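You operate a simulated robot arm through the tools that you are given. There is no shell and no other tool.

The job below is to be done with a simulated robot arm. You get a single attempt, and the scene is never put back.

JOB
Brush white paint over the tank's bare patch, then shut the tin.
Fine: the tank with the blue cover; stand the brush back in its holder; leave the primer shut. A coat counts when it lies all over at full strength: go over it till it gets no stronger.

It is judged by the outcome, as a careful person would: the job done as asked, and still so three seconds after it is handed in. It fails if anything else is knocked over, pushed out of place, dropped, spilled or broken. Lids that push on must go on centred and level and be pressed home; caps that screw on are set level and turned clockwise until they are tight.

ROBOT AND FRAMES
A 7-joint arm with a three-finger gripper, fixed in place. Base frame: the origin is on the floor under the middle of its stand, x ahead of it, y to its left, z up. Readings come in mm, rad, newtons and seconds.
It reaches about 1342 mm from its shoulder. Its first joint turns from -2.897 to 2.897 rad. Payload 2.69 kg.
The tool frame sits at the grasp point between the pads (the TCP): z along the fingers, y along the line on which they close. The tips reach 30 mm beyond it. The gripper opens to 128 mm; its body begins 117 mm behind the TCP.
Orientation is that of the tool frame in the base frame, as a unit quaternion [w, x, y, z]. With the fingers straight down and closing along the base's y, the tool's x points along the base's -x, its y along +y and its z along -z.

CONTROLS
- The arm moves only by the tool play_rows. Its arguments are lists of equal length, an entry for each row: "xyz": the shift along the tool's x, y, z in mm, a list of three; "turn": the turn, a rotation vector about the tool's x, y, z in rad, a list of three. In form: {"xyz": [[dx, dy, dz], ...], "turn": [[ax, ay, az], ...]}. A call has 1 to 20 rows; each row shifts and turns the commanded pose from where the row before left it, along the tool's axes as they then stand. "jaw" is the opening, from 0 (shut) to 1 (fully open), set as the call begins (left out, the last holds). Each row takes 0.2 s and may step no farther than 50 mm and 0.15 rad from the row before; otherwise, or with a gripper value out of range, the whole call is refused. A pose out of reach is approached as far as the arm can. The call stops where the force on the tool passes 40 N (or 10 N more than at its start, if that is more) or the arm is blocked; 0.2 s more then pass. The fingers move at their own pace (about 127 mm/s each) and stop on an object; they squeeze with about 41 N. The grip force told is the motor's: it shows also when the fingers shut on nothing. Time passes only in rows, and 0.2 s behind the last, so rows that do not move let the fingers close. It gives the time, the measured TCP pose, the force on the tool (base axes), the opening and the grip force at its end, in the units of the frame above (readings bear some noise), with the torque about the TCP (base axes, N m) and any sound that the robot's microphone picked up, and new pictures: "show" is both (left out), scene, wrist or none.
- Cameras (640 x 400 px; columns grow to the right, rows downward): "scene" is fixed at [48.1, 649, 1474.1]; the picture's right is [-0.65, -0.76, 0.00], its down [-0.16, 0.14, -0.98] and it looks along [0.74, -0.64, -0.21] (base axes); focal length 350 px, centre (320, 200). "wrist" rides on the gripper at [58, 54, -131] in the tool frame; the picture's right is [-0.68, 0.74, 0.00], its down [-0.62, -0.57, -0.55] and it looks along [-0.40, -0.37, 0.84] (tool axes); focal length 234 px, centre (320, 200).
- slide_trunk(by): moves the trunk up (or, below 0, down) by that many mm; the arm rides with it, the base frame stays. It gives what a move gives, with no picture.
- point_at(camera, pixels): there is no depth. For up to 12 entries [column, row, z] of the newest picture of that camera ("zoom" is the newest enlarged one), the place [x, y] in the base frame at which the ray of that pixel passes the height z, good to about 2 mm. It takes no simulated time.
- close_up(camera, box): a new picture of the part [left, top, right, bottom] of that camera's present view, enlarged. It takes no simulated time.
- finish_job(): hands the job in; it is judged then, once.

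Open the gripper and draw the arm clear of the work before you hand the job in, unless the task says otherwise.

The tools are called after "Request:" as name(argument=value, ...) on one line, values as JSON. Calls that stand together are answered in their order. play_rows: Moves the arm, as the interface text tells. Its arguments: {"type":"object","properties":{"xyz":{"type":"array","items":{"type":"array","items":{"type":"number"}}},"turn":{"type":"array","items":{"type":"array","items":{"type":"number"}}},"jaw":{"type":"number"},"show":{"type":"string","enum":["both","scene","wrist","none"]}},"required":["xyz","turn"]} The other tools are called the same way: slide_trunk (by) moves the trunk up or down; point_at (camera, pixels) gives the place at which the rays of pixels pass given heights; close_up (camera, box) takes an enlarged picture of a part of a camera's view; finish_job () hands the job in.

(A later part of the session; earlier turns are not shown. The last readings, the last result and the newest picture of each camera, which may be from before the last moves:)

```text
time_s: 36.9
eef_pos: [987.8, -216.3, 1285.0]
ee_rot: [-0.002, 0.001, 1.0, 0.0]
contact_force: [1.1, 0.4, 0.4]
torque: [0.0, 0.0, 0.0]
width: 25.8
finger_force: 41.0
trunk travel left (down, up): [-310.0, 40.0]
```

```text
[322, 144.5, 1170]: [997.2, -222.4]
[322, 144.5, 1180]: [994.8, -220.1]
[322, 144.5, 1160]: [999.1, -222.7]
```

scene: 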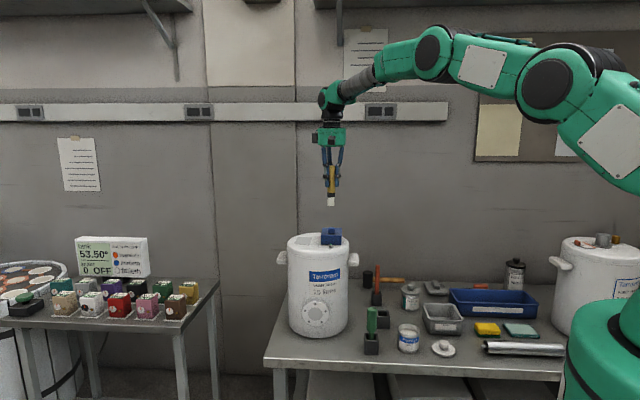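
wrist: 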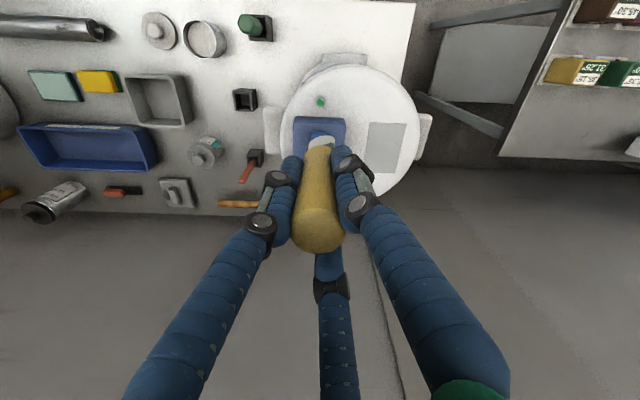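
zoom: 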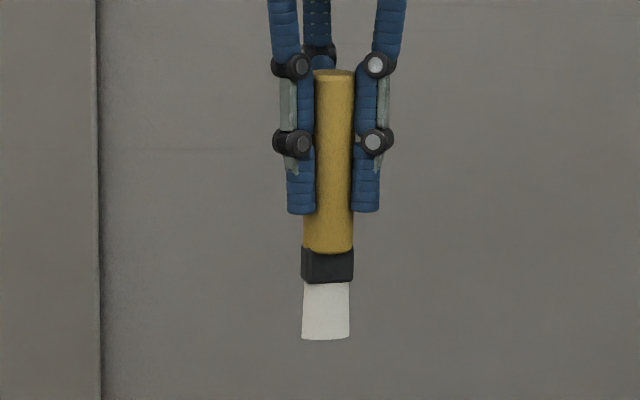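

The tip is about (995,-221,1180), i.e. 104 mm below the TCP. I now tilt the tool 0.52 rad outward along the bench's "away" axis so the patch is reachable with the brush edge parallel to the strokes.

Request:
play_rows(xyz=[[0, 0, 0], [0, 0, 0], [0, 0, 0], [0, 0, 0], [0, 0, 0]], turn=[[0.0914, -0.0924, 0], [0.0914, -0.0924, 0], [0.0914, -0.0924, 0], [0.0914, -0.0924, 0], [0, 0, 0]])

```text
time_s: 38.0
eef_pos: [988.8, -216.1, 1283.0]
ee_rot: [0.18, 0.0, 0.967, -0.18]
contact_force: [-0.3, 0.3, -0.5]
torque: [-0.06, 0.0, -0.02]
width: 25.5
finger_force: 41.0
trunk travel left (down, up): [-310.0, 40.0]
```

scene: 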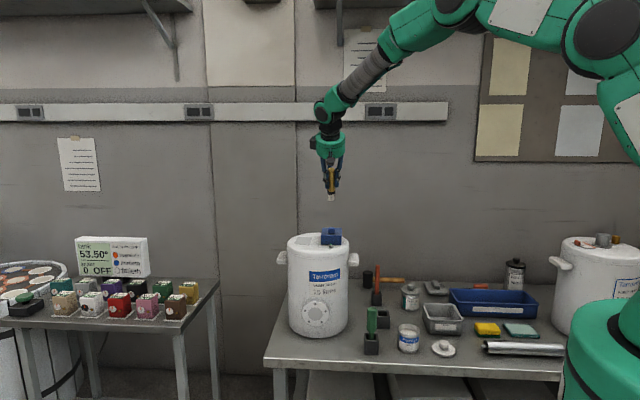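
wrist: 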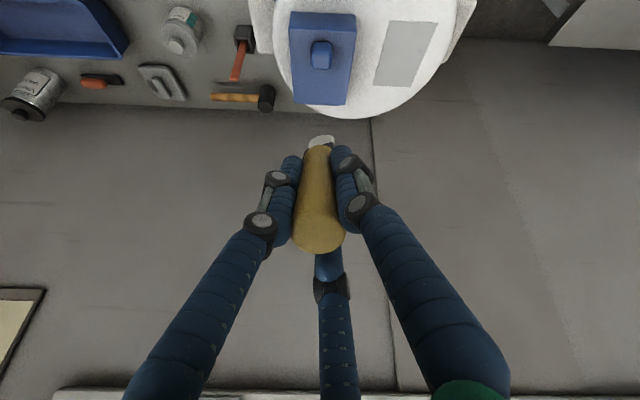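

Orientation is as planned (tool z ≈ (0.35,-0.35,-0.87)). I move to hover with the brush tip about 50 mm above the patch centre.

Request:
play_rows(xyz=[[-10.6, 29.5, 29.5], [-10.6, 29.5, 29.5], [-10.6, 29.5, 29.5], [-10.6, 29.5, 29.5], [0, 0, 0]], turn=[[0, 0, 0], [0, 0, 0], [0, 0, 0], [0, 0, 0], [0, 0, 0]])

Request:
close_up(camera="scene", box=[280, 180, 360, 260])

Request:
close_up(camera="wrist", box=[250, 40, 430, 200])

```text
time_s: 39.2
eef_pos: [1074.5, -141.7, 1155.9]
ee_rot: [0.181, 0.0, 0.967, -0.179]
contact_force: [0.8, -0.2, -0.4]
torque: [-0.01, 0.04, -0.02]
width: 25.2
finger_force: 41.2
trunk travel left (down, up): [-310.0, 40.0]
```

scene: 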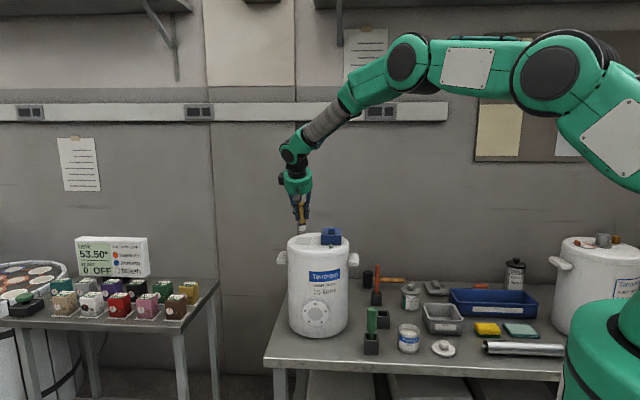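
wrist: 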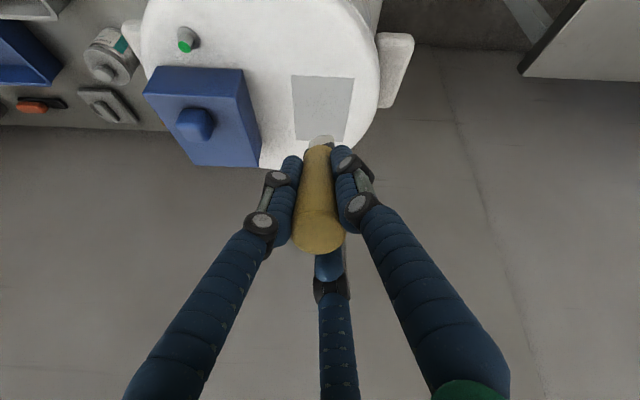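

```text
5.00 times, centred on (320, 220) of scene
```

zoom: 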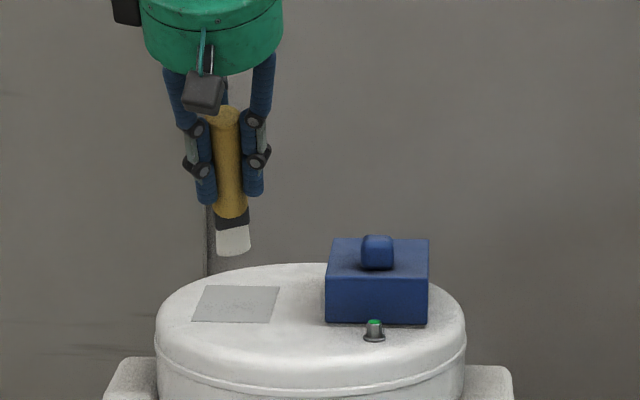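

```text
2.50 times, centred on (340, 120) of wrist
```

zoom: 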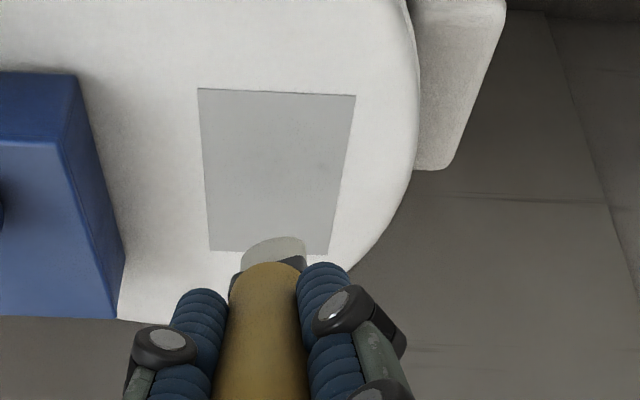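

The patch is reachable. The bristle edge looks slightly rolled in the scene view (left corner lower), so I zoom in to measure it before touching.

Request:
close_up(camera="scene", box=[285, 195, 325, 245])

Request:
close_up(camera="wrist", box=[290, 110, 350, 160])

```text
8.00 times, centred on (305, 220) of scene
```

zoom: 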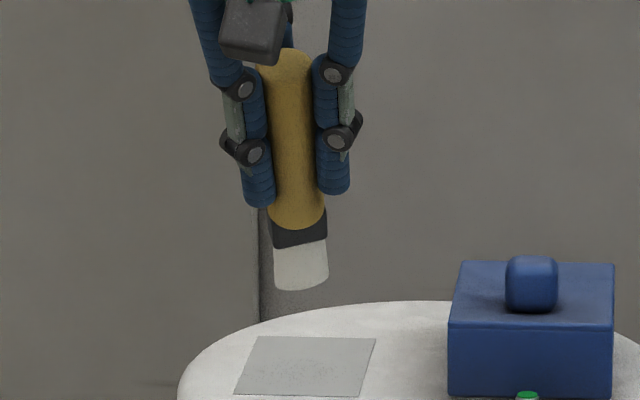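

```text
8.00 times, centred on (320, 135) of wrist
```

zoom: 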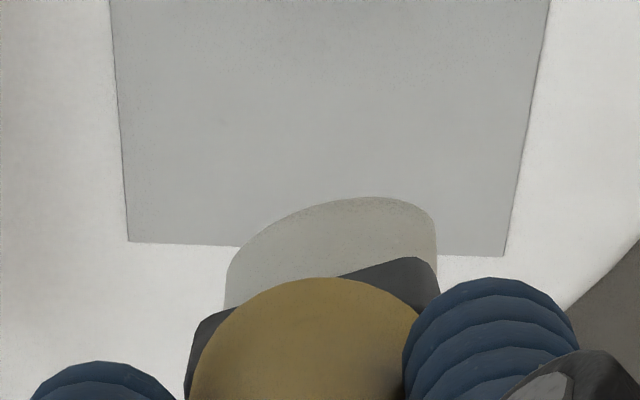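

The slope matches the brush having yawed about 15° in the grip. I turn the tool about its own axis by +0.26 rad to square the bristle edge with the patch, and check.

Request:
play_rows(xyz=[[0, 0, 0], [0, 0, 0], [0, 0, 0]], turn=[[0, 0, 0.13], [0, 0, 0.13], [0, 0, 0]], show="none")

Request:
close_up(camera="scene", box=[285, 195, 325, 245])

Request:
close_up(camera="wrist", box=[270, 60, 370, 160])

```text
time_s: 40.0
eef_pos: [1075.0, -143.4, 1154.7]
ee_rot: [0.202, 0.126, 0.959, -0.155]
contact_force: [0.4, 0.4, -1.0]
torque: [-0.02, 0.0, -0.02]
width: 25.2
finger_force: 40.9
trunk travel left (down, up): [-310.0, 40.0]
```

```text
8.00 times, centred on (305, 220) of scene
```

zoom: 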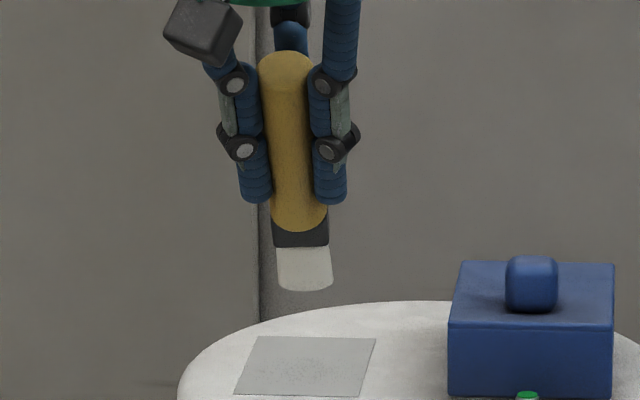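

```text
4.00 times, centred on (320, 110) of wrist
```

zoom: 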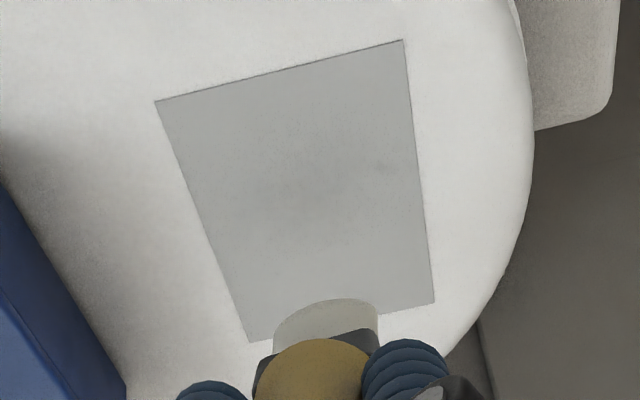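

The bristle edge is now level with the patch edges. I check the tip location using the scene ray at (303.2,231).

Request:
point_at(camera="scene", pixels=[[303.2, 231, 1060], [303.2, 231, 1065], [303.2, 231, 1070], [303.2, 231, 1075]])

Request:
point_at(camera="wrist", pixels=[[321, 136, 1060], [321, 136, 1065], [321, 136, 1070]])

```text
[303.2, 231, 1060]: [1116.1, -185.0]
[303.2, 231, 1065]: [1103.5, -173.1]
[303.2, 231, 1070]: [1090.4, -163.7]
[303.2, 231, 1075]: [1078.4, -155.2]
```

```text
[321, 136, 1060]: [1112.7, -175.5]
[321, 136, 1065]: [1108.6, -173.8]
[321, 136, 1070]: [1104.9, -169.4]
```

The bristle edge is at about u/w = patch-aligned (653,912) and z≈1063. I move to the start of the first stroke lane (near edge of the patch, cover side), 15 mm above the surface.

Request:
play_rows(xyz=[[22.5, 3.6, 5.2], [22.4, 3.7, 5.2], [2.1, 1.2, 4.4], [0, 0, 0]], turn=[[0, 0, 0], [0, 0, 0], [0, 0, 0], [0, 0, 0]], show="none")

Request:
close_up(camera="scene", box=[285, 205, 335, 255])

Request:
close_up(camera="wrist", box=[270, 80, 390, 180])

```text
time_s: 41.0
eef_pos: [1043.2, -131.3, 1119.6]
ee_rot: [0.202, 0.126, 0.959, -0.155]
contact_force: [1.0, -0.1, -0.3]
torque: [0.0, 0.04, -0.01]
width: 25.3
finger_force: 41.1
trunk travel left (down, up): [-310.0, 40.0]
```

```text
8.00 times, centred on (310, 230) of scene
```

zoom: 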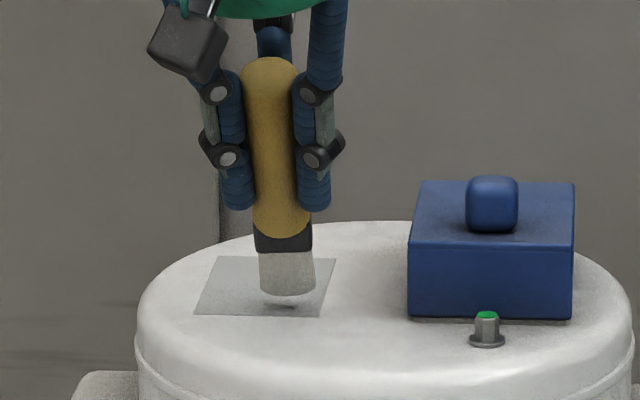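

```text
4.00 times, centred on (330, 130) of wrist
```

zoom: 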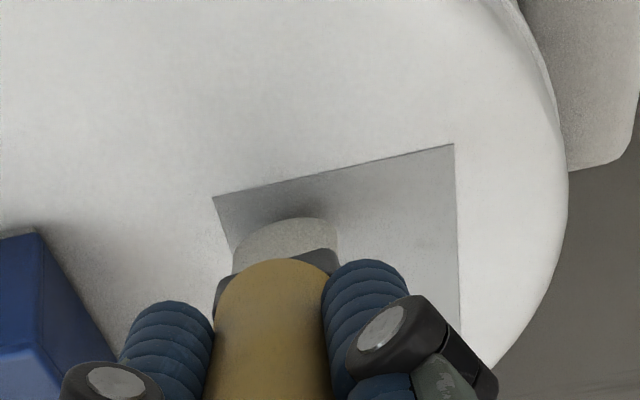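

The bristles hover a few mm above the near right part of the patch. I descend in small steps watching for contact.

Request:
play_rows(xyz=[[1.28, 0.73, 2.61], [0, 0, 0]], turn=[[0, 0, 0], [0, 0, 0]], show="none")

Request:
play_rows(xyz=[[1.28, 0.73, 2.61], [0, 0, 0]], turn=[[0, 0, 0], [0, 0, 0]], show="none")

Request:
close_up(camera="scene", box=[285, 205, 335, 255])

```text
time_s: 41.6
eef_pos: [1043.7, -131.7, 1117.9]
ee_rot: [0.202, 0.126, 0.959, -0.155]
contact_force: [-0.3, 0.2, -1.1]
torque: [0.01, 0.05, 0.0]
width: 25.4
finger_force: 41.0
trunk travel left (down, up): [-310.0, 40.0]
```

```text
time_s: 42.2
eef_pos: [1042.7, -131.2, 1114.3]
ee_rot: [0.201, 0.126, 0.959, -0.155]
contact_force: [-1.4, 0.1, -0.2]
torque: [-0.03, 0.02, -0.02]
width: 25.7
finger_force: 40.7
trunk travel left (down, up): [-310.0, 40.0]
```

```text
8.00 times, centred on (310, 230) of scene
```

zoom: 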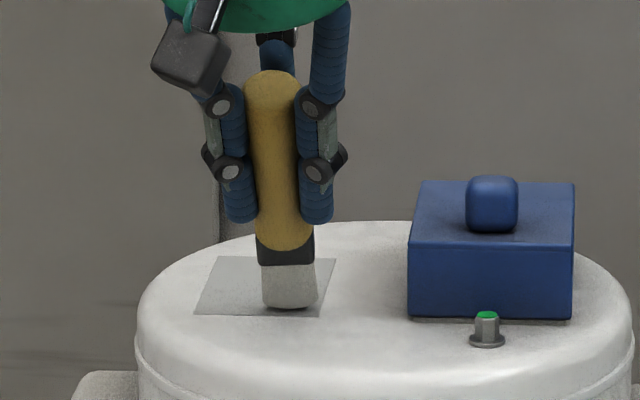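

Almost touching; I lower in 1.5–2 mm steps.

Request:
play_rows(xyz=[[0.85, 0.49, 1.74], [0, 0, 0]], turn=[[0, 0, 0], [0, 0, 0]], show="none")

Request:
play_rows(xyz=[[0.64, 0.37, 1.3], [0, 0, 0]], turn=[[0, 0, 0], [0, 0, 0]], show="none")

Request:
close_up(camera="scene", box=[285, 205, 335, 255])

```text
time_s: 42.9
eef_pos: [1041.6, -134.0, 1112.9]
ee_rot: [0.201, 0.126, 0.959, -0.155]
contact_force: [0.0, 0.1, -0.5]
torque: [0.02, 0.02, 0.0]
width: 25.3
finger_force: 41.3
trunk travel left (down, up): [-310.0, 40.0]
```

```text
time_s: 43.5
eef_pos: [1041.6, -132.3, 1111.8]
ee_rot: [0.202, 0.125, 0.959, -0.155]
contact_force: [-1.0, -0.9, 5.5]
torque: [-0.13, -0.2, -0.01]
width: 25.4
finger_force: 41.2
trunk travel left (down, up): [-310.0, 40.0]
```

```text
8.00 times, centred on (310, 230) of scene
```

zoom: 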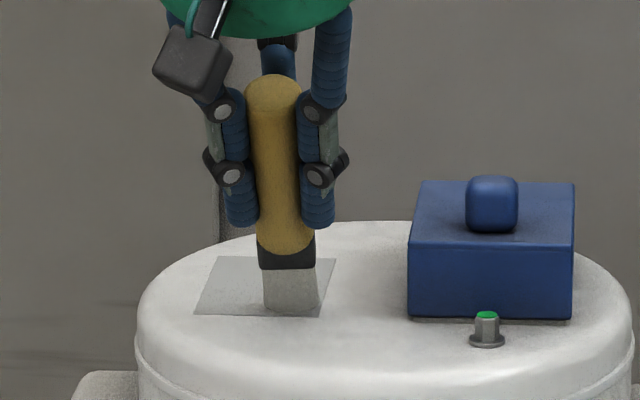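

Contact at about 5.5 N, with the bristle edge just inside the patch's near right corner. I make a short first stroke to see what the paint does.

Request:
play_rows(xyz=[[6.8, 3.9, -4.43], [-7.55, -4.32, 4.92], [-7.55, -4.32, 4.92], [-7.55, -4.32, 4.92], [-7.55, -4.32, 4.92], [0, 0, 0]], turn=[[0, 0, 0], [0, 0, 0], [0, 0, 0], [0, 0, 0], [0, 0, 0], [0, 0, 0]], show="none")

Request:
close_up(camera="scene", box=[285, 205, 335, 255])

Request:
close_up(camera="wrist", box=[270, 60, 410, 180])

```text
time_s: 44.9
eef_pos: [1064.2, -157.2, 1111.5]
ee_rot: [0.204, 0.126, 0.958, -0.155]
contact_force: [2.8, 0.8, 15.4]
torque: [-0.36, -0.86, 0.07]
width: 25.4
finger_force: 41.1
trunk travel left (down, up): [-310.0, 40.0]
```

```text
8.00 times, centred on (310, 230) of scene
```

zoom: 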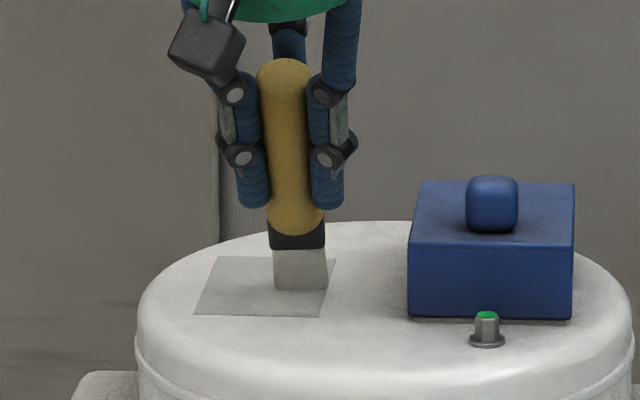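

```text
3.33 times, centred on (340, 120) of wrist
```

zoom: 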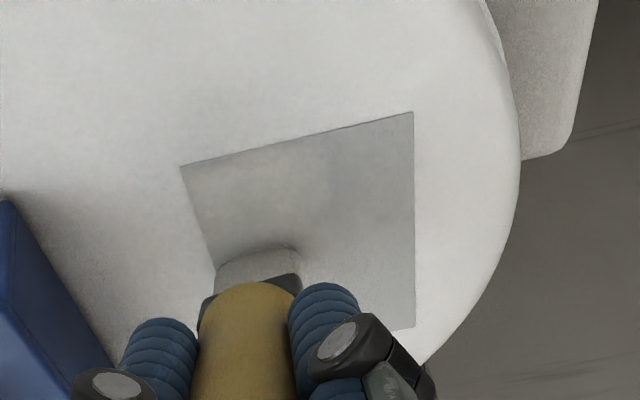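

The pushed stroke raised the force to 15 N and left a faint lighter lane. I ease up slightly and continue to the far end of this lane.

Request:
play_rows(xyz=[[-8.1, -4.6, 3.9], [-7.55, -4.32, 4.92], [-7.55, -4.32, 4.92], [-7.55, -4.32, 4.92], [-7.55, -4.32, 4.92], [-7.55, -4.32, 4.92], [-4.5, -2.6, 2.95], [0, 0, 0]], turn=[[0, 0, 0], [0, 0, 0], [0, 0, 0], [0, 0, 0], [0, 0, 0], [0, 0, 0], [0, 0, 0], [0, 0, 0]], show="none")

Request:
close_up(camera="scene", box=[285, 205, 335, 255])

Request:
close_up(camera="wrist", box=[250, 40, 410, 180])

```text
time_s: 46.6
eef_pos: [1109.4, -202.0, 1111.7]
ee_rot: [0.203, 0.126, 0.959, -0.155]
contact_force: [-0.7, 3.1, 10.9]
torque: [-0.06, -0.4, 0.03]
width: 25.1
finger_force: 40.6
trunk travel left (down, up): [-310.0, 40.0]
```

```text
8.00 times, centred on (310, 230) of scene
```

zoom: 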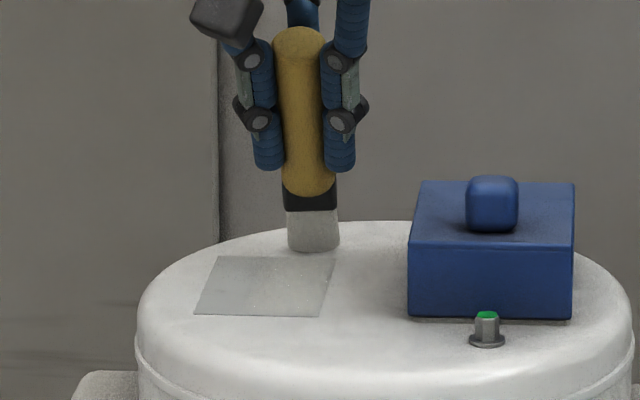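

```text
2.86 times, centred on (330, 110) of wrist
```

zoom: 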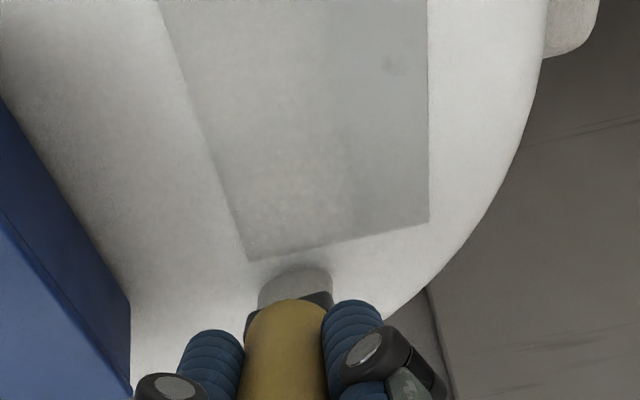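

A clearly lighter lane about 33 mm wide now runs along the cover side of the patch. I shift 18 mm sideways and pull the brush back along the middle lane.

Request:
play_rows(xyz=[[-8.94, 15.62, 0], [7.55, 4.32, -4.92], [7.55, 4.32, -4.92], [7.55, 4.32, -4.92], [7.55, 4.32, -4.92], [7.55, 4.32, -4.92], [7.55, 4.32, -4.92], [7.55, 4.32, -4.92], [7.55, 4.32, -4.92], [7.55, 4.32, -4.92], [7.55, 4.32, -4.92]], turn=[[0, 0, 0], [0, 0, 0], [0, 0, 0], [0, 0, 0], [0, 0, 0], [0, 0, 0], [0, 0, 0], [0, 0, 0], [0, 0, 0], [0, 0, 0], [0, 0, 0]], show="none")

Request:
close_up(camera="scene", box=[285, 205, 335, 255])

Request:
close_up(camera="wrist", box=[250, 40, 410, 180])

```text
time_s: 49.0
eef_pos: [1053.9, -118.6, 1112.0]
ee_rot: [0.203, 0.125, 0.959, -0.155]
contact_force: [-0.7, 0.6, 8.0]
torque: [-0.18, -0.27, 0.0]
width: 24.9
finger_force: 41.0
trunk travel left (down, up): [-310.0, 40.0]
```

```text
8.00 times, centred on (310, 230) of scene
```

zoom: 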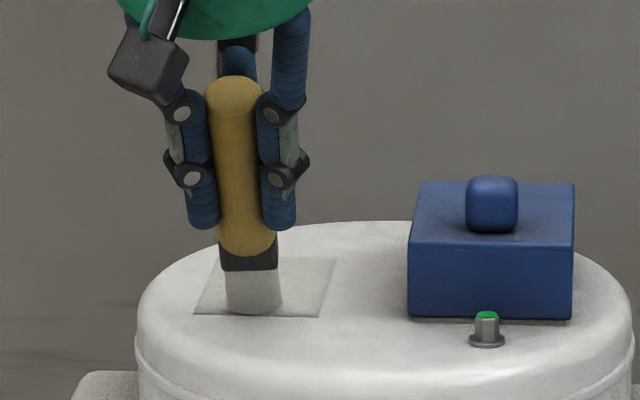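

```text
2.86 times, centred on (330, 110) of wrist
```

zoom: 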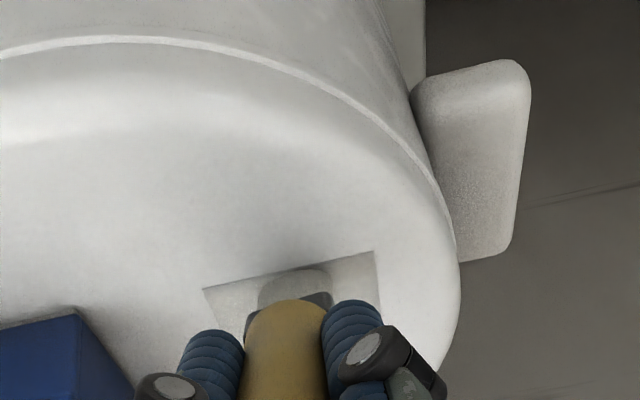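

The middle lane is done to the near edge. I shift 15 mm toward the far-left side and push a third lane to the far end, then view.

Request:
play_rows(xyz=[[-7.45, 13.02, 0], [2.3, 1.3, -1.5], [-7.55, -4.32, 4.92], [-7.55, -4.32, 4.92], [-7.55, -4.32, 4.92], [-7.55, -4.32, 4.92], [-7.55, -4.32, 4.92], [-7.55, -4.32, 4.92], [-7.55, -4.32, 4.92], [-7.55, -4.32, 4.92], [-7.55, -4.32, 4.92], [-5.3, -3.0, 3.44]], turn=[[0, 0, 0], [0, 0, 0], [0, 0, 0], [0, 0, 0], [0, 0, 0], [0, 0, 0], [0, 0, 0], [0, 0, 0], [0, 0, 0], [0, 0, 0], [0, 0, 0], [0, 0, 0]], show="none")

Request:
close_up(camera="scene", box=[285, 205, 335, 255])

Request:
close_up(camera="wrist", box=[230, 20, 410, 180])

```text
time_s: 51.6
eef_pos: [1129.4, -174.0, 1111.6]
ee_rot: [0.201, 0.126, 0.959, -0.155]
contact_force: [0.9, -0.1, 2.0]
torque: [-0.03, -0.21, 0.03]
width: 25.3
finger_force: 40.8
trunk travel left (down, up): [-310.0, 40.0]
```

```text
8.00 times, centred on (310, 230) of scene
```

zoom: 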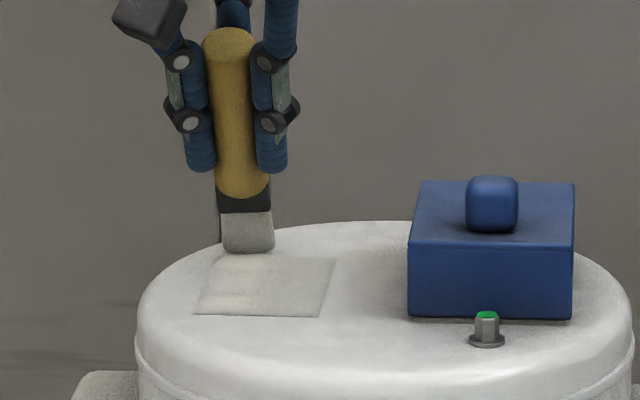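

```text
2.50 times, centred on (320, 100) of wrist
```

zoom: 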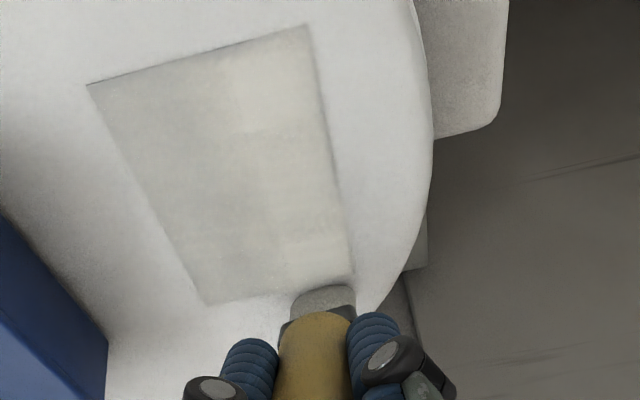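

The coat has become much lighter, with the cover-side lane still weaker. I go over the lanes again: pull back here, then the middle, then the cover side.

Request:
play_rows(xyz=[[0.3, 0.17, 0.6], [7.55, 4.32, -4.92], [7.55, 4.32, -4.92], [7.55, 4.32, -4.92], [7.55, 4.32, -4.92], [7.55, 4.32, -4.92], [7.55, 4.32, -4.92], [7.55, 4.32, -4.92], [7.55, 4.32, -4.92], [7.55, 4.32, -4.92], [6.0, 3.5, -3.94]], turn=[[0, 0, 0], [0, 0, 0], [0, 0, 0], [0, 0, 0], [0, 0, 0], [0, 0, 0], [0, 0, 0], [0, 0, 0], [0, 0, 0], [0, 0, 0], [0, 0, 0]], show="none")

Request:
play_rows(xyz=[[8.44, -14.75, 0], [-7.55, -4.32, 4.92], [-7.55, -4.32, 4.92], [-7.55, -4.32, 4.92], [-7.55, -4.32, 4.92], [-7.55, -4.32, 4.92], [-7.55, -4.32, 4.92], [-7.55, -4.32, 4.92], [-7.55, -4.32, 4.92], [-7.55, -4.32, 4.92], [-6.0, -3.5, 3.94]], turn=[[0, 0, 0], [0, 0, 0], [0, 0, 0], [0, 0, 0], [0, 0, 0], [0, 0, 0], [0, 0, 0], [0, 0, 0], [0, 0, 0], [0, 0, 0], [0, 0, 0]], show="none")

Request:
close_up(camera="scene", box=[285, 205, 335, 255])

Request:
close_up(camera="wrist", box=[230, 20, 410, 180])

```text
time_s: 54.0
eef_pos: [1061.4, -106.0, 1111.2]
ee_rot: [0.202, 0.127, 0.959, -0.155]
contact_force: [0.9, -2.9, 13.7]
torque: [-0.49, -0.66, -0.06]
width: 25.3
finger_force: 40.6
trunk travel left (down, up): [-310.0, 40.0]
```

```text
time_s: 56.5
eef_pos: [1118.1, -185.4, 1111.9]
ee_rot: [0.202, 0.126, 0.959, -0.156]
contact_force: [-0.2, 1.1, 10.3]
torque: [-0.14, -0.49, 0.04]
width: 25.4
finger_force: 41.1
trunk travel left (down, up): [-310.0, 40.0]
```

```text
8.00 times, centred on (310, 230) of scene
```

zoom: 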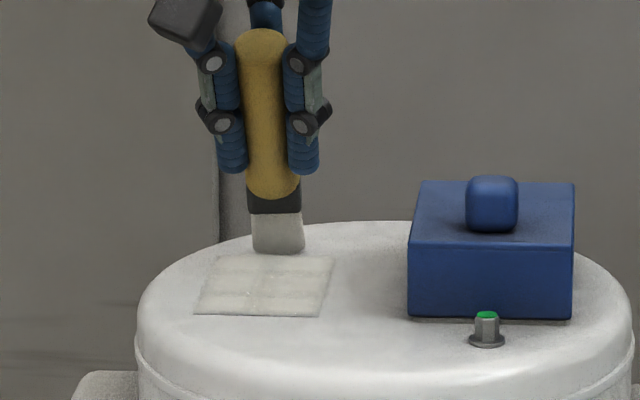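

```text
2.50 times, centred on (320, 100) of wrist
```

zoom: 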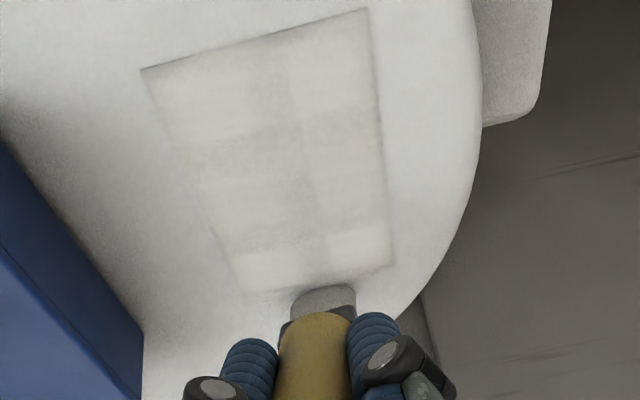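

The patch is a grid that is evening out. I continue: pull the cover-side lane, push it again, then repeat the others.

Request:
play_rows(xyz=[[8.44, -14.75, 0], [7.55, 4.32, -4.92], [7.55, 4.32, -4.92], [7.55, 4.32, -4.92], [7.55, 4.32, -4.92], [7.55, 4.32, -4.92], [7.55, 4.32, -4.92], [7.55, 4.32, -4.92], [7.55, 4.32, -4.92], [7.55, 4.32, -4.92], [6.0, 3.5, -3.94]], turn=[[0, 0, 0], [0, 0, 0], [0, 0, 0], [0, 0, 0], [0, 0, 0], [0, 0, 0], [0, 0, 0], [0, 0, 0], [0, 0, 0], [0, 0, 0], [0, 0, 0]], show="none")

Request:
play_rows(xyz=[[-4.22, 7.38, 0], [-7.55, -4.32, 4.92], [-7.55, -4.32, 4.92], [-7.55, -4.32, 4.92], [-7.55, -4.32, 4.92], [-7.55, -4.32, 4.92], [-7.55, -4.32, 4.92], [-7.55, -4.32, 4.92], [-7.55, -4.32, 4.92], [-7.55, -4.32, 4.92], [-6.0, -3.5, 3.94]], turn=[[0, 0, 0], [0, 0, 0], [0, 0, 0], [0, 0, 0], [0, 0, 0], [0, 0, 0], [0, 0, 0], [0, 0, 0], [0, 0, 0], [0, 0, 0], [0, 0, 0]], show="none")

Request:
close_up(camera="scene", box=[285, 205, 335, 255])

Request:
close_up(camera="wrist", box=[230, 20, 410, 180])

```text
time_s: 58.9
eef_pos: [1035.5, -129.4, 1111.6]
ee_rot: [0.202, 0.126, 0.959, -0.155]
contact_force: [-0.8, 0.7, 6.1]
torque: [-0.16, -0.24, -0.02]
width: 25.3
finger_force: 41.4
trunk travel left (down, up): [-310.0, 40.0]
```

```text
time_s: 61.2
eef_pos: [1110.7, -191.9, 1112.5]
ee_rot: [0.202, 0.126, 0.959, -0.154]
contact_force: [-1.8, 1.4, 13.6]
torque: [-0.17, -0.34, 0.01]
width: 25.3
finger_force: 40.9
trunk travel left (down, up): [-310.0, 40.0]
```

```text
8.00 times, centred on (310, 230) of scene
```

zoom: 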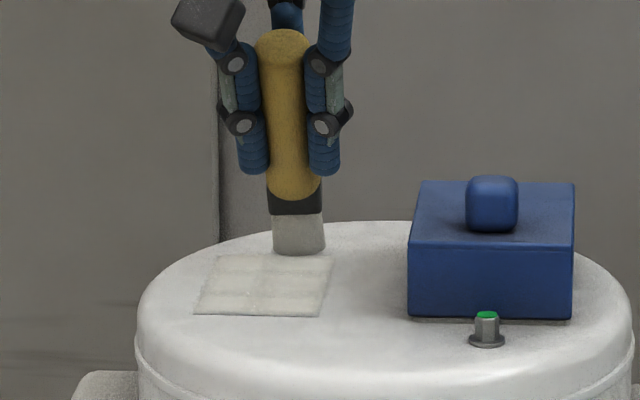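

```text
2.50 times, centred on (320, 100) of wrist
```

zoom: 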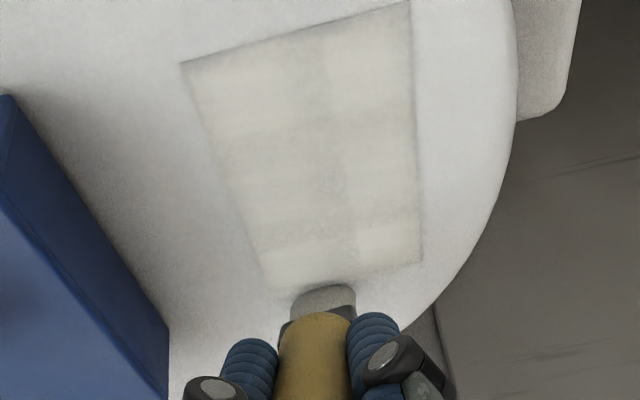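

Blocks are still uneven, so I keep going over the lanes with offset positions.

Request:
play_rows(xyz=[[-6.5, 11.3, 0], [7.55, 4.32, -4.92], [7.55, 4.32, -4.92], [7.55, 4.32, -4.92], [7.55, 4.32, -4.92], [7.55, 4.32, -4.92], [7.55, 4.32, -4.92], [7.55, 4.32, -4.92], [7.55, 4.32, -4.92], [7.55, 4.32, -4.92], [6.0, 3.5, -3.94]], turn=[[0, 0, 0], [0, 0, 0], [0, 0, 0], [0, 0, 0], [0, 0, 0], [0, 0, 0], [0, 0, 0], [0, 0, 0], [0, 0, 0], [0, 0, 0], [0, 0, 0]], show="none")

Request:
play_rows(xyz=[[-6.5, 11.3, 0], [-7.55, -4.32, 4.92], [-7.55, -4.32, 4.92], [-7.55, -4.32, 4.92], [-7.55, -4.32, 4.92], [-7.55, -4.32, 4.92], [-7.55, -4.32, 4.92], [-7.55, -4.32, 4.92], [-7.55, -4.32, 4.92], [-7.55, -4.32, 4.92], [-6.0, -3.5, 3.94]], turn=[[0, 0, 0], [0, 0, 0], [0, 0, 0], [0, 0, 0], [0, 0, 0], [0, 0, 0], [0, 0, 0], [0, 0, 0], [0, 0, 0], [0, 0, 0], [0, 0, 0]], show="none")

Request:
play_rows(xyz=[[-4.0, 6.9, 0], [7.55, 4.32, -4.92], [7.55, 4.32, -4.92], [7.55, 4.32, -4.92], [7.55, 4.32, -4.92], [7.55, 4.32, -4.92], [7.55, 4.32, -4.92], [7.55, 4.32, -4.92], [7.55, 4.32, -4.92], [7.55, 4.32, -4.92], [6.0, 3.5, -3.94]], turn=[[0, 0, 0], [0, 0, 0], [0, 0, 0], [0, 0, 0], [0, 0, 0], [0, 0, 0], [0, 0, 0], [0, 0, 0], [0, 0, 0], [0, 0, 0], [0, 0, 0]], show="none")

Request:
close_up(camera="scene", box=[285, 205, 335, 255])

```text
time_s: 63.6
eef_pos: [1051.6, -113.3, 1111.8]
ee_rot: [0.202, 0.126, 0.959, -0.155]
contact_force: [-0.2, -0.5, 12.4]
torque: [-0.27, -0.61, 0.07]
width: 25.4
finger_force: 40.5
trunk travel left (down, up): [-310.0, 40.0]
```

```text
time_s: 66.0
eef_pos: [1130.3, -171.0, 1111.6]
ee_rot: [0.203, 0.126, 0.959, -0.156]
contact_force: [0.6, 0.4, 1.7]
torque: [-0.04, -0.17, 0.02]
width: 25.3
finger_force: 41.1
trunk travel left (down, up): [-310.0, 40.0]
```

```text
time_s: 68.5
eef_pos: [1067.3, -97.9, 1111.2]
ee_rot: [0.202, 0.126, 0.959, -0.155]
contact_force: [-0.5, 0.8, 3.3]
torque: [0.0, -0.05, 0.02]
width: 25.4
finger_force: 40.9
trunk travel left (down, up): [-310.0, 40.0]
```

```text
8.00 times, centred on (310, 230) of scene
```

zoom: 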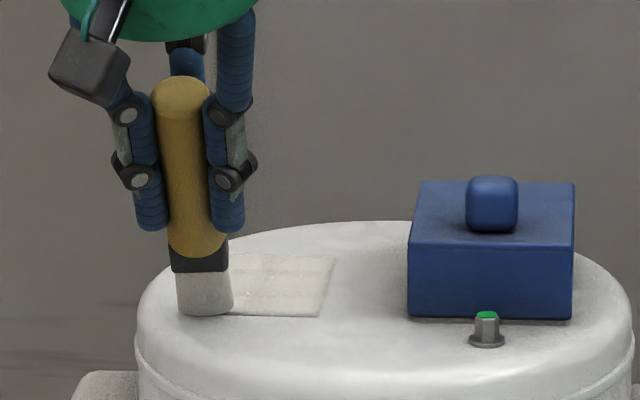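

I lift the brush off and back away a little to inspect the patch and the brush load.

Request:
play_rows(xyz=[[-4.2, -2.4, -8.7], [2.3, 1.3, -36], [2.3, 1.3, -36], [0, 0, 0]], turn=[[0, 0, 0], [0, 0, 0], [0, 0, 0], [0, 0, 0]], show="none")

Request:
close_up(camera="scene", box=[285, 225, 325, 255])

Request:
close_up(camera="scene", box=[280, 190, 340, 250])

Request:
close_up(camera="wrist", box=[230, 20, 410, 180])

```text
time_s: 69.5
eef_pos: [1038.7, -68.9, 1183.4]
ee_rot: [0.202, 0.126, 0.959, -0.155]
contact_force: [-0.5, -1.2, -1.3]
torque: [0.01, 0.02, -0.01]
width: 25.3
finger_force: 40.8
trunk travel left (down, up): [-310.0, 40.0]
```

```text
13.33 times, centred on (305, 240) of scene
```

zoom: 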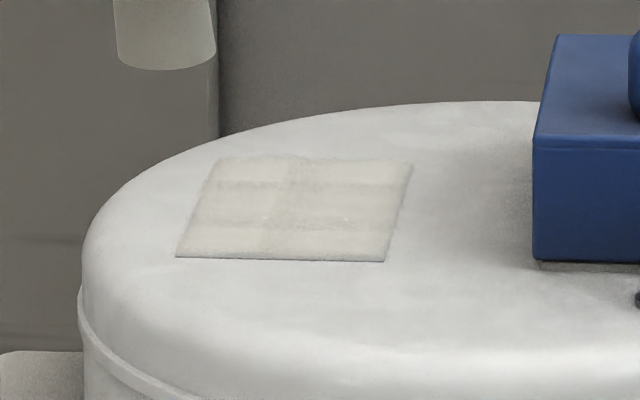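

```text
6.67 times, centred on (310, 220) of scene
```

zoom: 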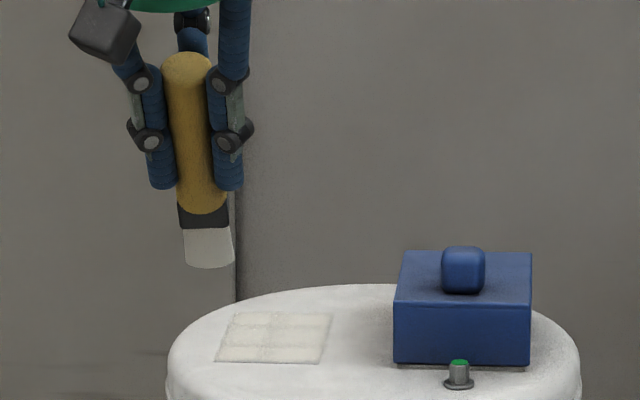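

```text
2.50 times, centred on (320, 100) of wrist
```

zoom: 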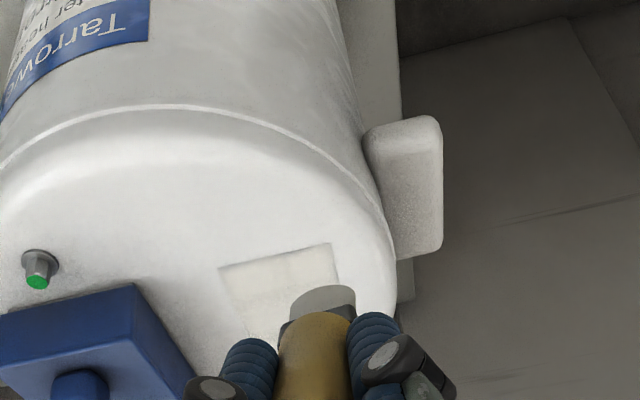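

The patch is nearly white with faint darker seams between blocks. I go back down and make another full set of passes to see whether it gets stronger.

Request:
play_rows(xyz=[[2.2, -9.1, 36], [-2.3, -1.3, 36], [4.2, 2.4, 8.7], [-7.55, -4.32, 4.92], [-7.55, -4.32, 4.92], [-7.55, -4.32, 4.92], [-7.55, -4.32, 4.92], [-7.55, -4.32, 4.92], [-7.55, -4.32, 4.92], [-7.55, -4.32, 4.92], [-7.55, -4.32, 4.92], [-7.55, -4.32, 4.92], [-4.5, -2.6, 2.95]], turn=[[0, 0, 0], [0, 0, 0], [0, 0, 0], [0, 0, 0], [0, 0, 0], [0, 0, 0], [0, 0, 0], [0, 0, 0], [0, 0, 0], [0, 0, 0], [0, 0, 0], [0, 0, 0], [0, 0, 0]], show="none")

Request:
play_rows(xyz=[[6.5, -11.3, 0], [7.55, 4.32, -4.92], [7.55, 4.32, -4.92], [7.55, 4.32, -4.92], [7.55, 4.32, -4.92], [7.55, 4.32, -4.92], [7.55, 4.32, -4.92], [7.55, 4.32, -4.92], [7.55, 4.32, -4.92], [7.55, 4.32, -4.92], [4.5, 2.6, -2.95]], turn=[[0, 0, 0], [0, 0, 0], [0, 0, 0], [0, 0, 0], [0, 0, 0], [0, 0, 0], [0, 0, 0], [0, 0, 0], [0, 0, 0], [0, 0, 0], [0, 0, 0]], show="none")

Request:
play_rows(xyz=[[6.0, -10.4, 0], [-7.55, -4.32, 4.92], [-7.55, -4.32, 4.92], [-7.55, -4.32, 4.92], [-7.55, -4.32, 4.92], [-7.55, -4.32, 4.92], [-7.55, -4.32, 4.92], [-7.55, -4.32, 4.92], [-7.55, -4.32, 4.92], [-7.55, -4.32, 4.92], [-4.5, -2.6, 2.95]], turn=[[0, 0, 0], [0, 0, 0], [0, 0, 0], [0, 0, 0], [0, 0, 0], [0, 0, 0], [0, 0, 0], [0, 0, 0], [0, 0, 0], [0, 0, 0], [0, 0, 0]], show="none")

Request:
close_up(camera="scene", box=[285, 225, 325, 255])

```text
time_s: 72.2
eef_pos: [1127.3, -173.5, 1111.3]
ee_rot: [0.202, 0.126, 0.959, -0.156]
contact_force: [-0.4, 1.6, 6.6]
torque: [-0.05, -0.24, 0.0]
width: 25.6
finger_force: 41.0
trunk travel left (down, up): [-310.0, 40.0]
```

```text
time_s: 74.7
eef_pos: [1049.6, -114.2, 1112.8]
ee_rot: [0.201, 0.126, 0.959, -0.155]
contact_force: [-0.8, 0.2, 3.1]
torque: [-0.05, -0.12, -0.02]
width: 25.1
finger_force: 40.9
trunk travel left (down, up): [-310.0, 40.0]
```

```text
time_s: 77.0
eef_pos: [1110.5, -189.8, 1110.3]
ee_rot: [0.203, 0.126, 0.959, -0.155]
contact_force: [-2.5, 1.9, 9.1]
torque: [-0.05, -0.21, 0.04]
width: 24.9
finger_force: 40.7
trunk travel left (down, up): [-310.0, 40.0]
```

```text
13.33 times, centred on (305, 240) of scene
```

zoom: 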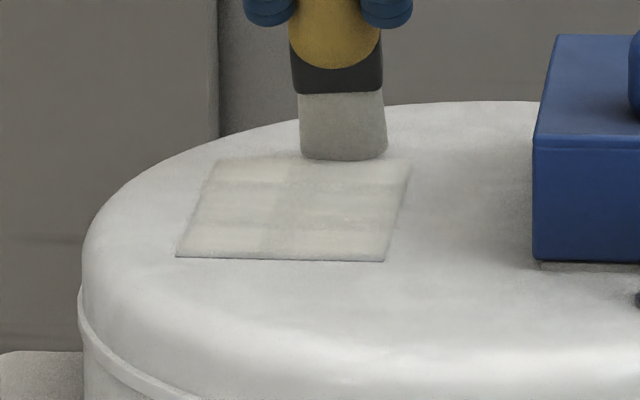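

The arm's shadow changes the tones, so I finish this set with a pull along the cover side and lift to compare in the open.

Request:
play_rows(xyz=[[5.5, -9.5, 0], [7.55, 4.32, -4.92], [7.55, 4.32, -4.92], [7.55, 4.32, -4.92], [7.55, 4.32, -4.92], [7.55, 4.32, -4.92], [7.55, 4.32, -4.92], [7.55, 4.32, -4.92], [7.55, 4.32, -4.92], [7.55, 4.32, -4.92], [4.5, 2.6, -2.95]], turn=[[0, 0, 0], [0, 0, 0], [0, 0, 0], [0, 0, 0], [0, 0, 0], [0, 0, 0], [0, 0, 0], [0, 0, 0], [0, 0, 0], [0, 0, 0], [0, 0, 0]], show="none")

Request:
play_rows(xyz=[[-4.2, -2.4, -8.7], [-12.6, 27.3, -36], [-12.6, 27.3, -36], [0, 0, 0]], turn=[[0, 0, 0], [0, 0, 0], [0, 0, 0], [0, 0, 0]], show="none")

Request:
close_up(camera="scene", box=[285, 225, 325, 255])

Request:
close_up(camera="scene", box=[280, 190, 340, 250])

```text
time_s: 79.5
eef_pos: [1034.8, -128.8, 1111.6]
ee_rot: [0.203, 0.126, 0.959, -0.155]
contact_force: [2.0, -2.5, 13.9]
torque: [-0.52, -0.73, -0.09]
width: 25.3
finger_force: 40.7
trunk travel left (down, up): [-310.0, 40.0]
```

```text
time_s: 80.5
eef_pos: [1049.2, -58.5, 1176.1]
ee_rot: [0.202, 0.126, 0.959, -0.155]
contact_force: [0.1, 0.0, -0.9]
torque: [-0.01, -0.02, 0.0]
width: 25.2
finger_force: 40.8
trunk travel left (down, up): [-310.0, 40.0]
```

```text
13.33 times, centred on (305, 240) of scene
```

zoom: 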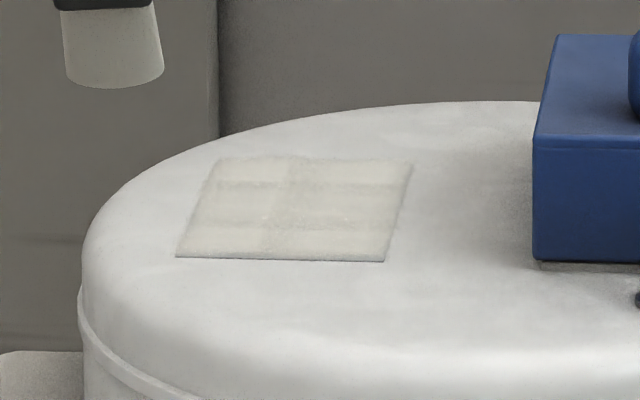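

```text
6.67 times, centred on (310, 220) of scene
```

zoom: 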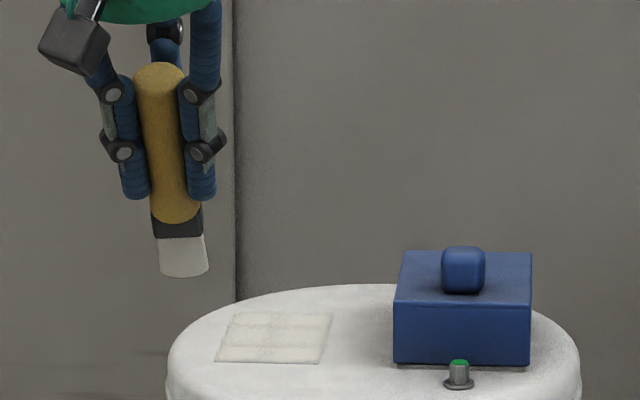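

Little change is visible from the last set. I zoom in tightly on the patch to judge seams and edges.

Request:
close_up(camera="scene", box=[297, 234, 317, 247])

Request:
play_rows(xyz=[[30, 20, -20], [30, 20, -20], [0, 0, 0]], turn=[[0, 0, 0], [0, 0, 0], [0, 0, 0]], show="wrist")

```text
16.00 times, centred on (307, 240) of scene
```

zoom: 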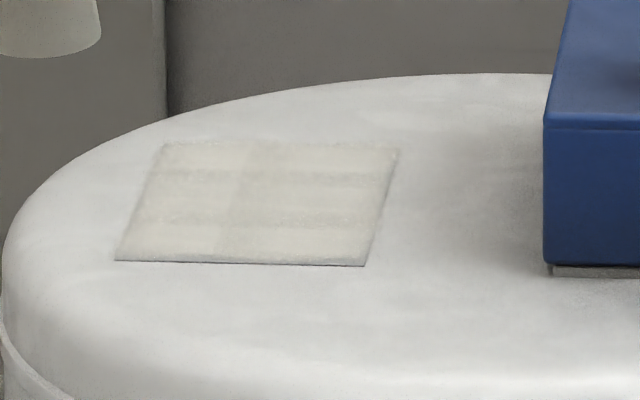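

```text
time_s: 81.2
eef_pos: [990.6, 1.1, 1177.4]
ee_rot: [0.202, 0.127, 0.959, -0.154]
contact_force: [0.9, -0.1, -1.0]
torque: [0.01, 0.01, 0.02]
width: 25.3
finger_force: 40.6
trunk travel left (down, up): [-310.0, 40.0]
```

wrist: 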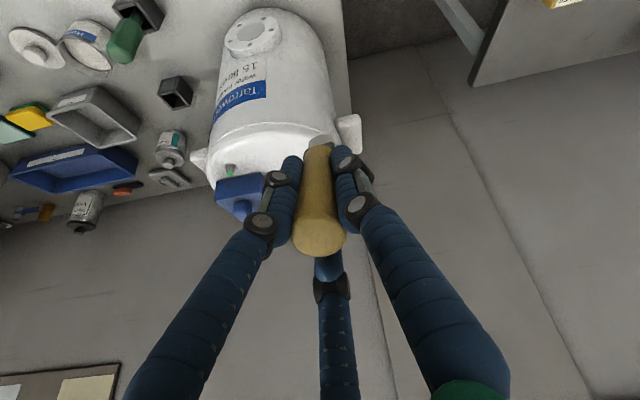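

To inspect properly and re-dip, I raise the brush beside the tank and un-tilt the tool back to vertical.

Request:
play_rows(xyz=[[-18.2, -10.4, -37], [-18.2, -10.4, -37], [0, 0, 0], [0, 0, 0], [0, 0, 0], [0, 0, 0], [0, 0, 0]], turn=[[0, 0, 0], [0, 0, 0], [-0.0646, 0.1128, 0], [-0.0646, 0.1128, 0], [-0.0646, 0.1128, 0], [-0.0646, 0.1128, 0], [0, 0, 0]])

Request:
close_up(camera="wrist", box=[270, 60, 400, 200])

```text
time_s: 82.8
eef_pos: [993.4, 1.3, 1265.5]
ee_rot: [-0.002, 0.13, 0.992, 0.001]
contact_force: [0.7, -0.3, 0.7]
torque: [0.0, -0.01, 0.01]
width: 25.4
finger_force: 41.1
trunk travel left (down, up): [-310.0, 40.0]
```

scene: 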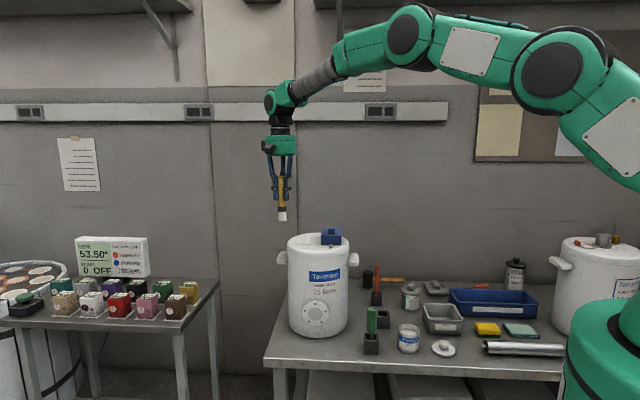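
wrist: 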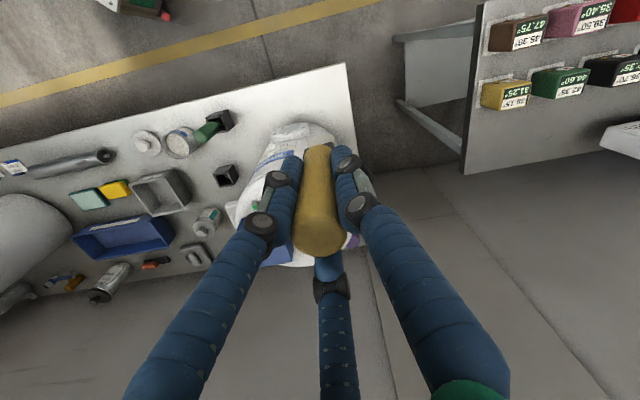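

```text
2.86 times, centred on (335, 130) of wrist
```

zoom: 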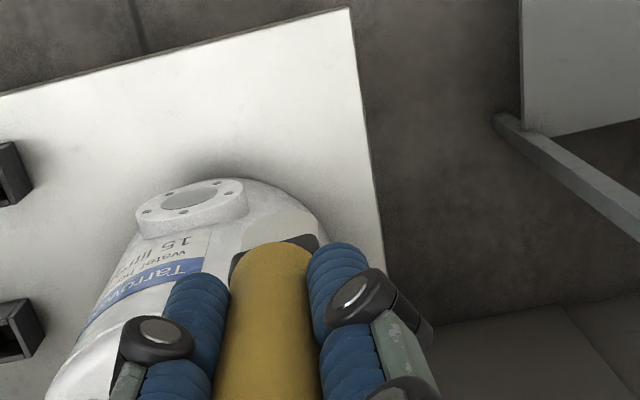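

Now vertical. I swing to the pose beside/above the cover where the wrist camera saw the patch from above, keeping the tip well above the cover.

Request:
play_rows(xyz=[[-10.7, -36.5, -4], [-10.7, -36.5, -4], [-10.7, -36.5, -4], [-10.7, -36.5, -4], [-10.7, -36.5, -4], [0, 0, 0]], turn=[[0, 0, 0], [0, 0, 0], [0, 0, 0], [0, 0, 0], [0, 0, 0], [0, 0, 0]], show="wrist")

Request:
close_up(camera="wrist", box=[320, 60, 460, 180])

```text
time_s: 84.2
eef_pos: [999.7, -190.5, 1285.3]
ee_rot: [-0.002, 0.131, 0.991, 0.001]
contact_force: [-0.4, -0.1, -1.2]
torque: [0.01, -0.01, -0.01]
width: 25.3
finger_force: 41.2
trunk travel left (down, up): [-310.0, 40.0]
```

wrist: 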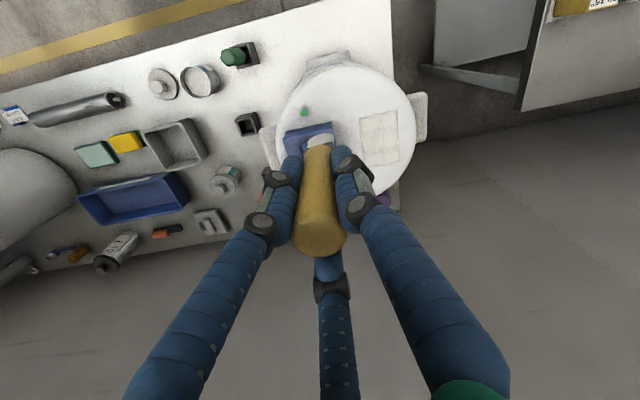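

```text
3.33 times, centred on (390, 120) of wrist
```

zoom: 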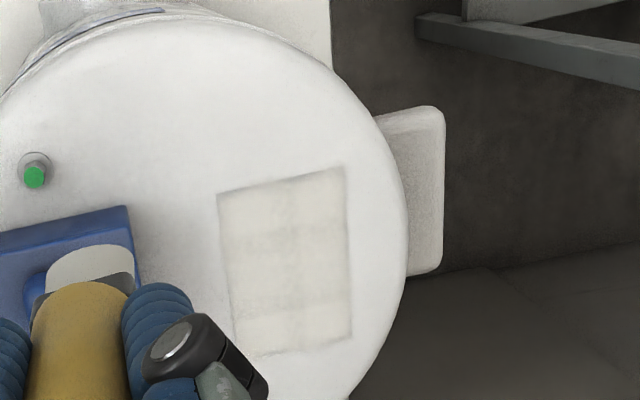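

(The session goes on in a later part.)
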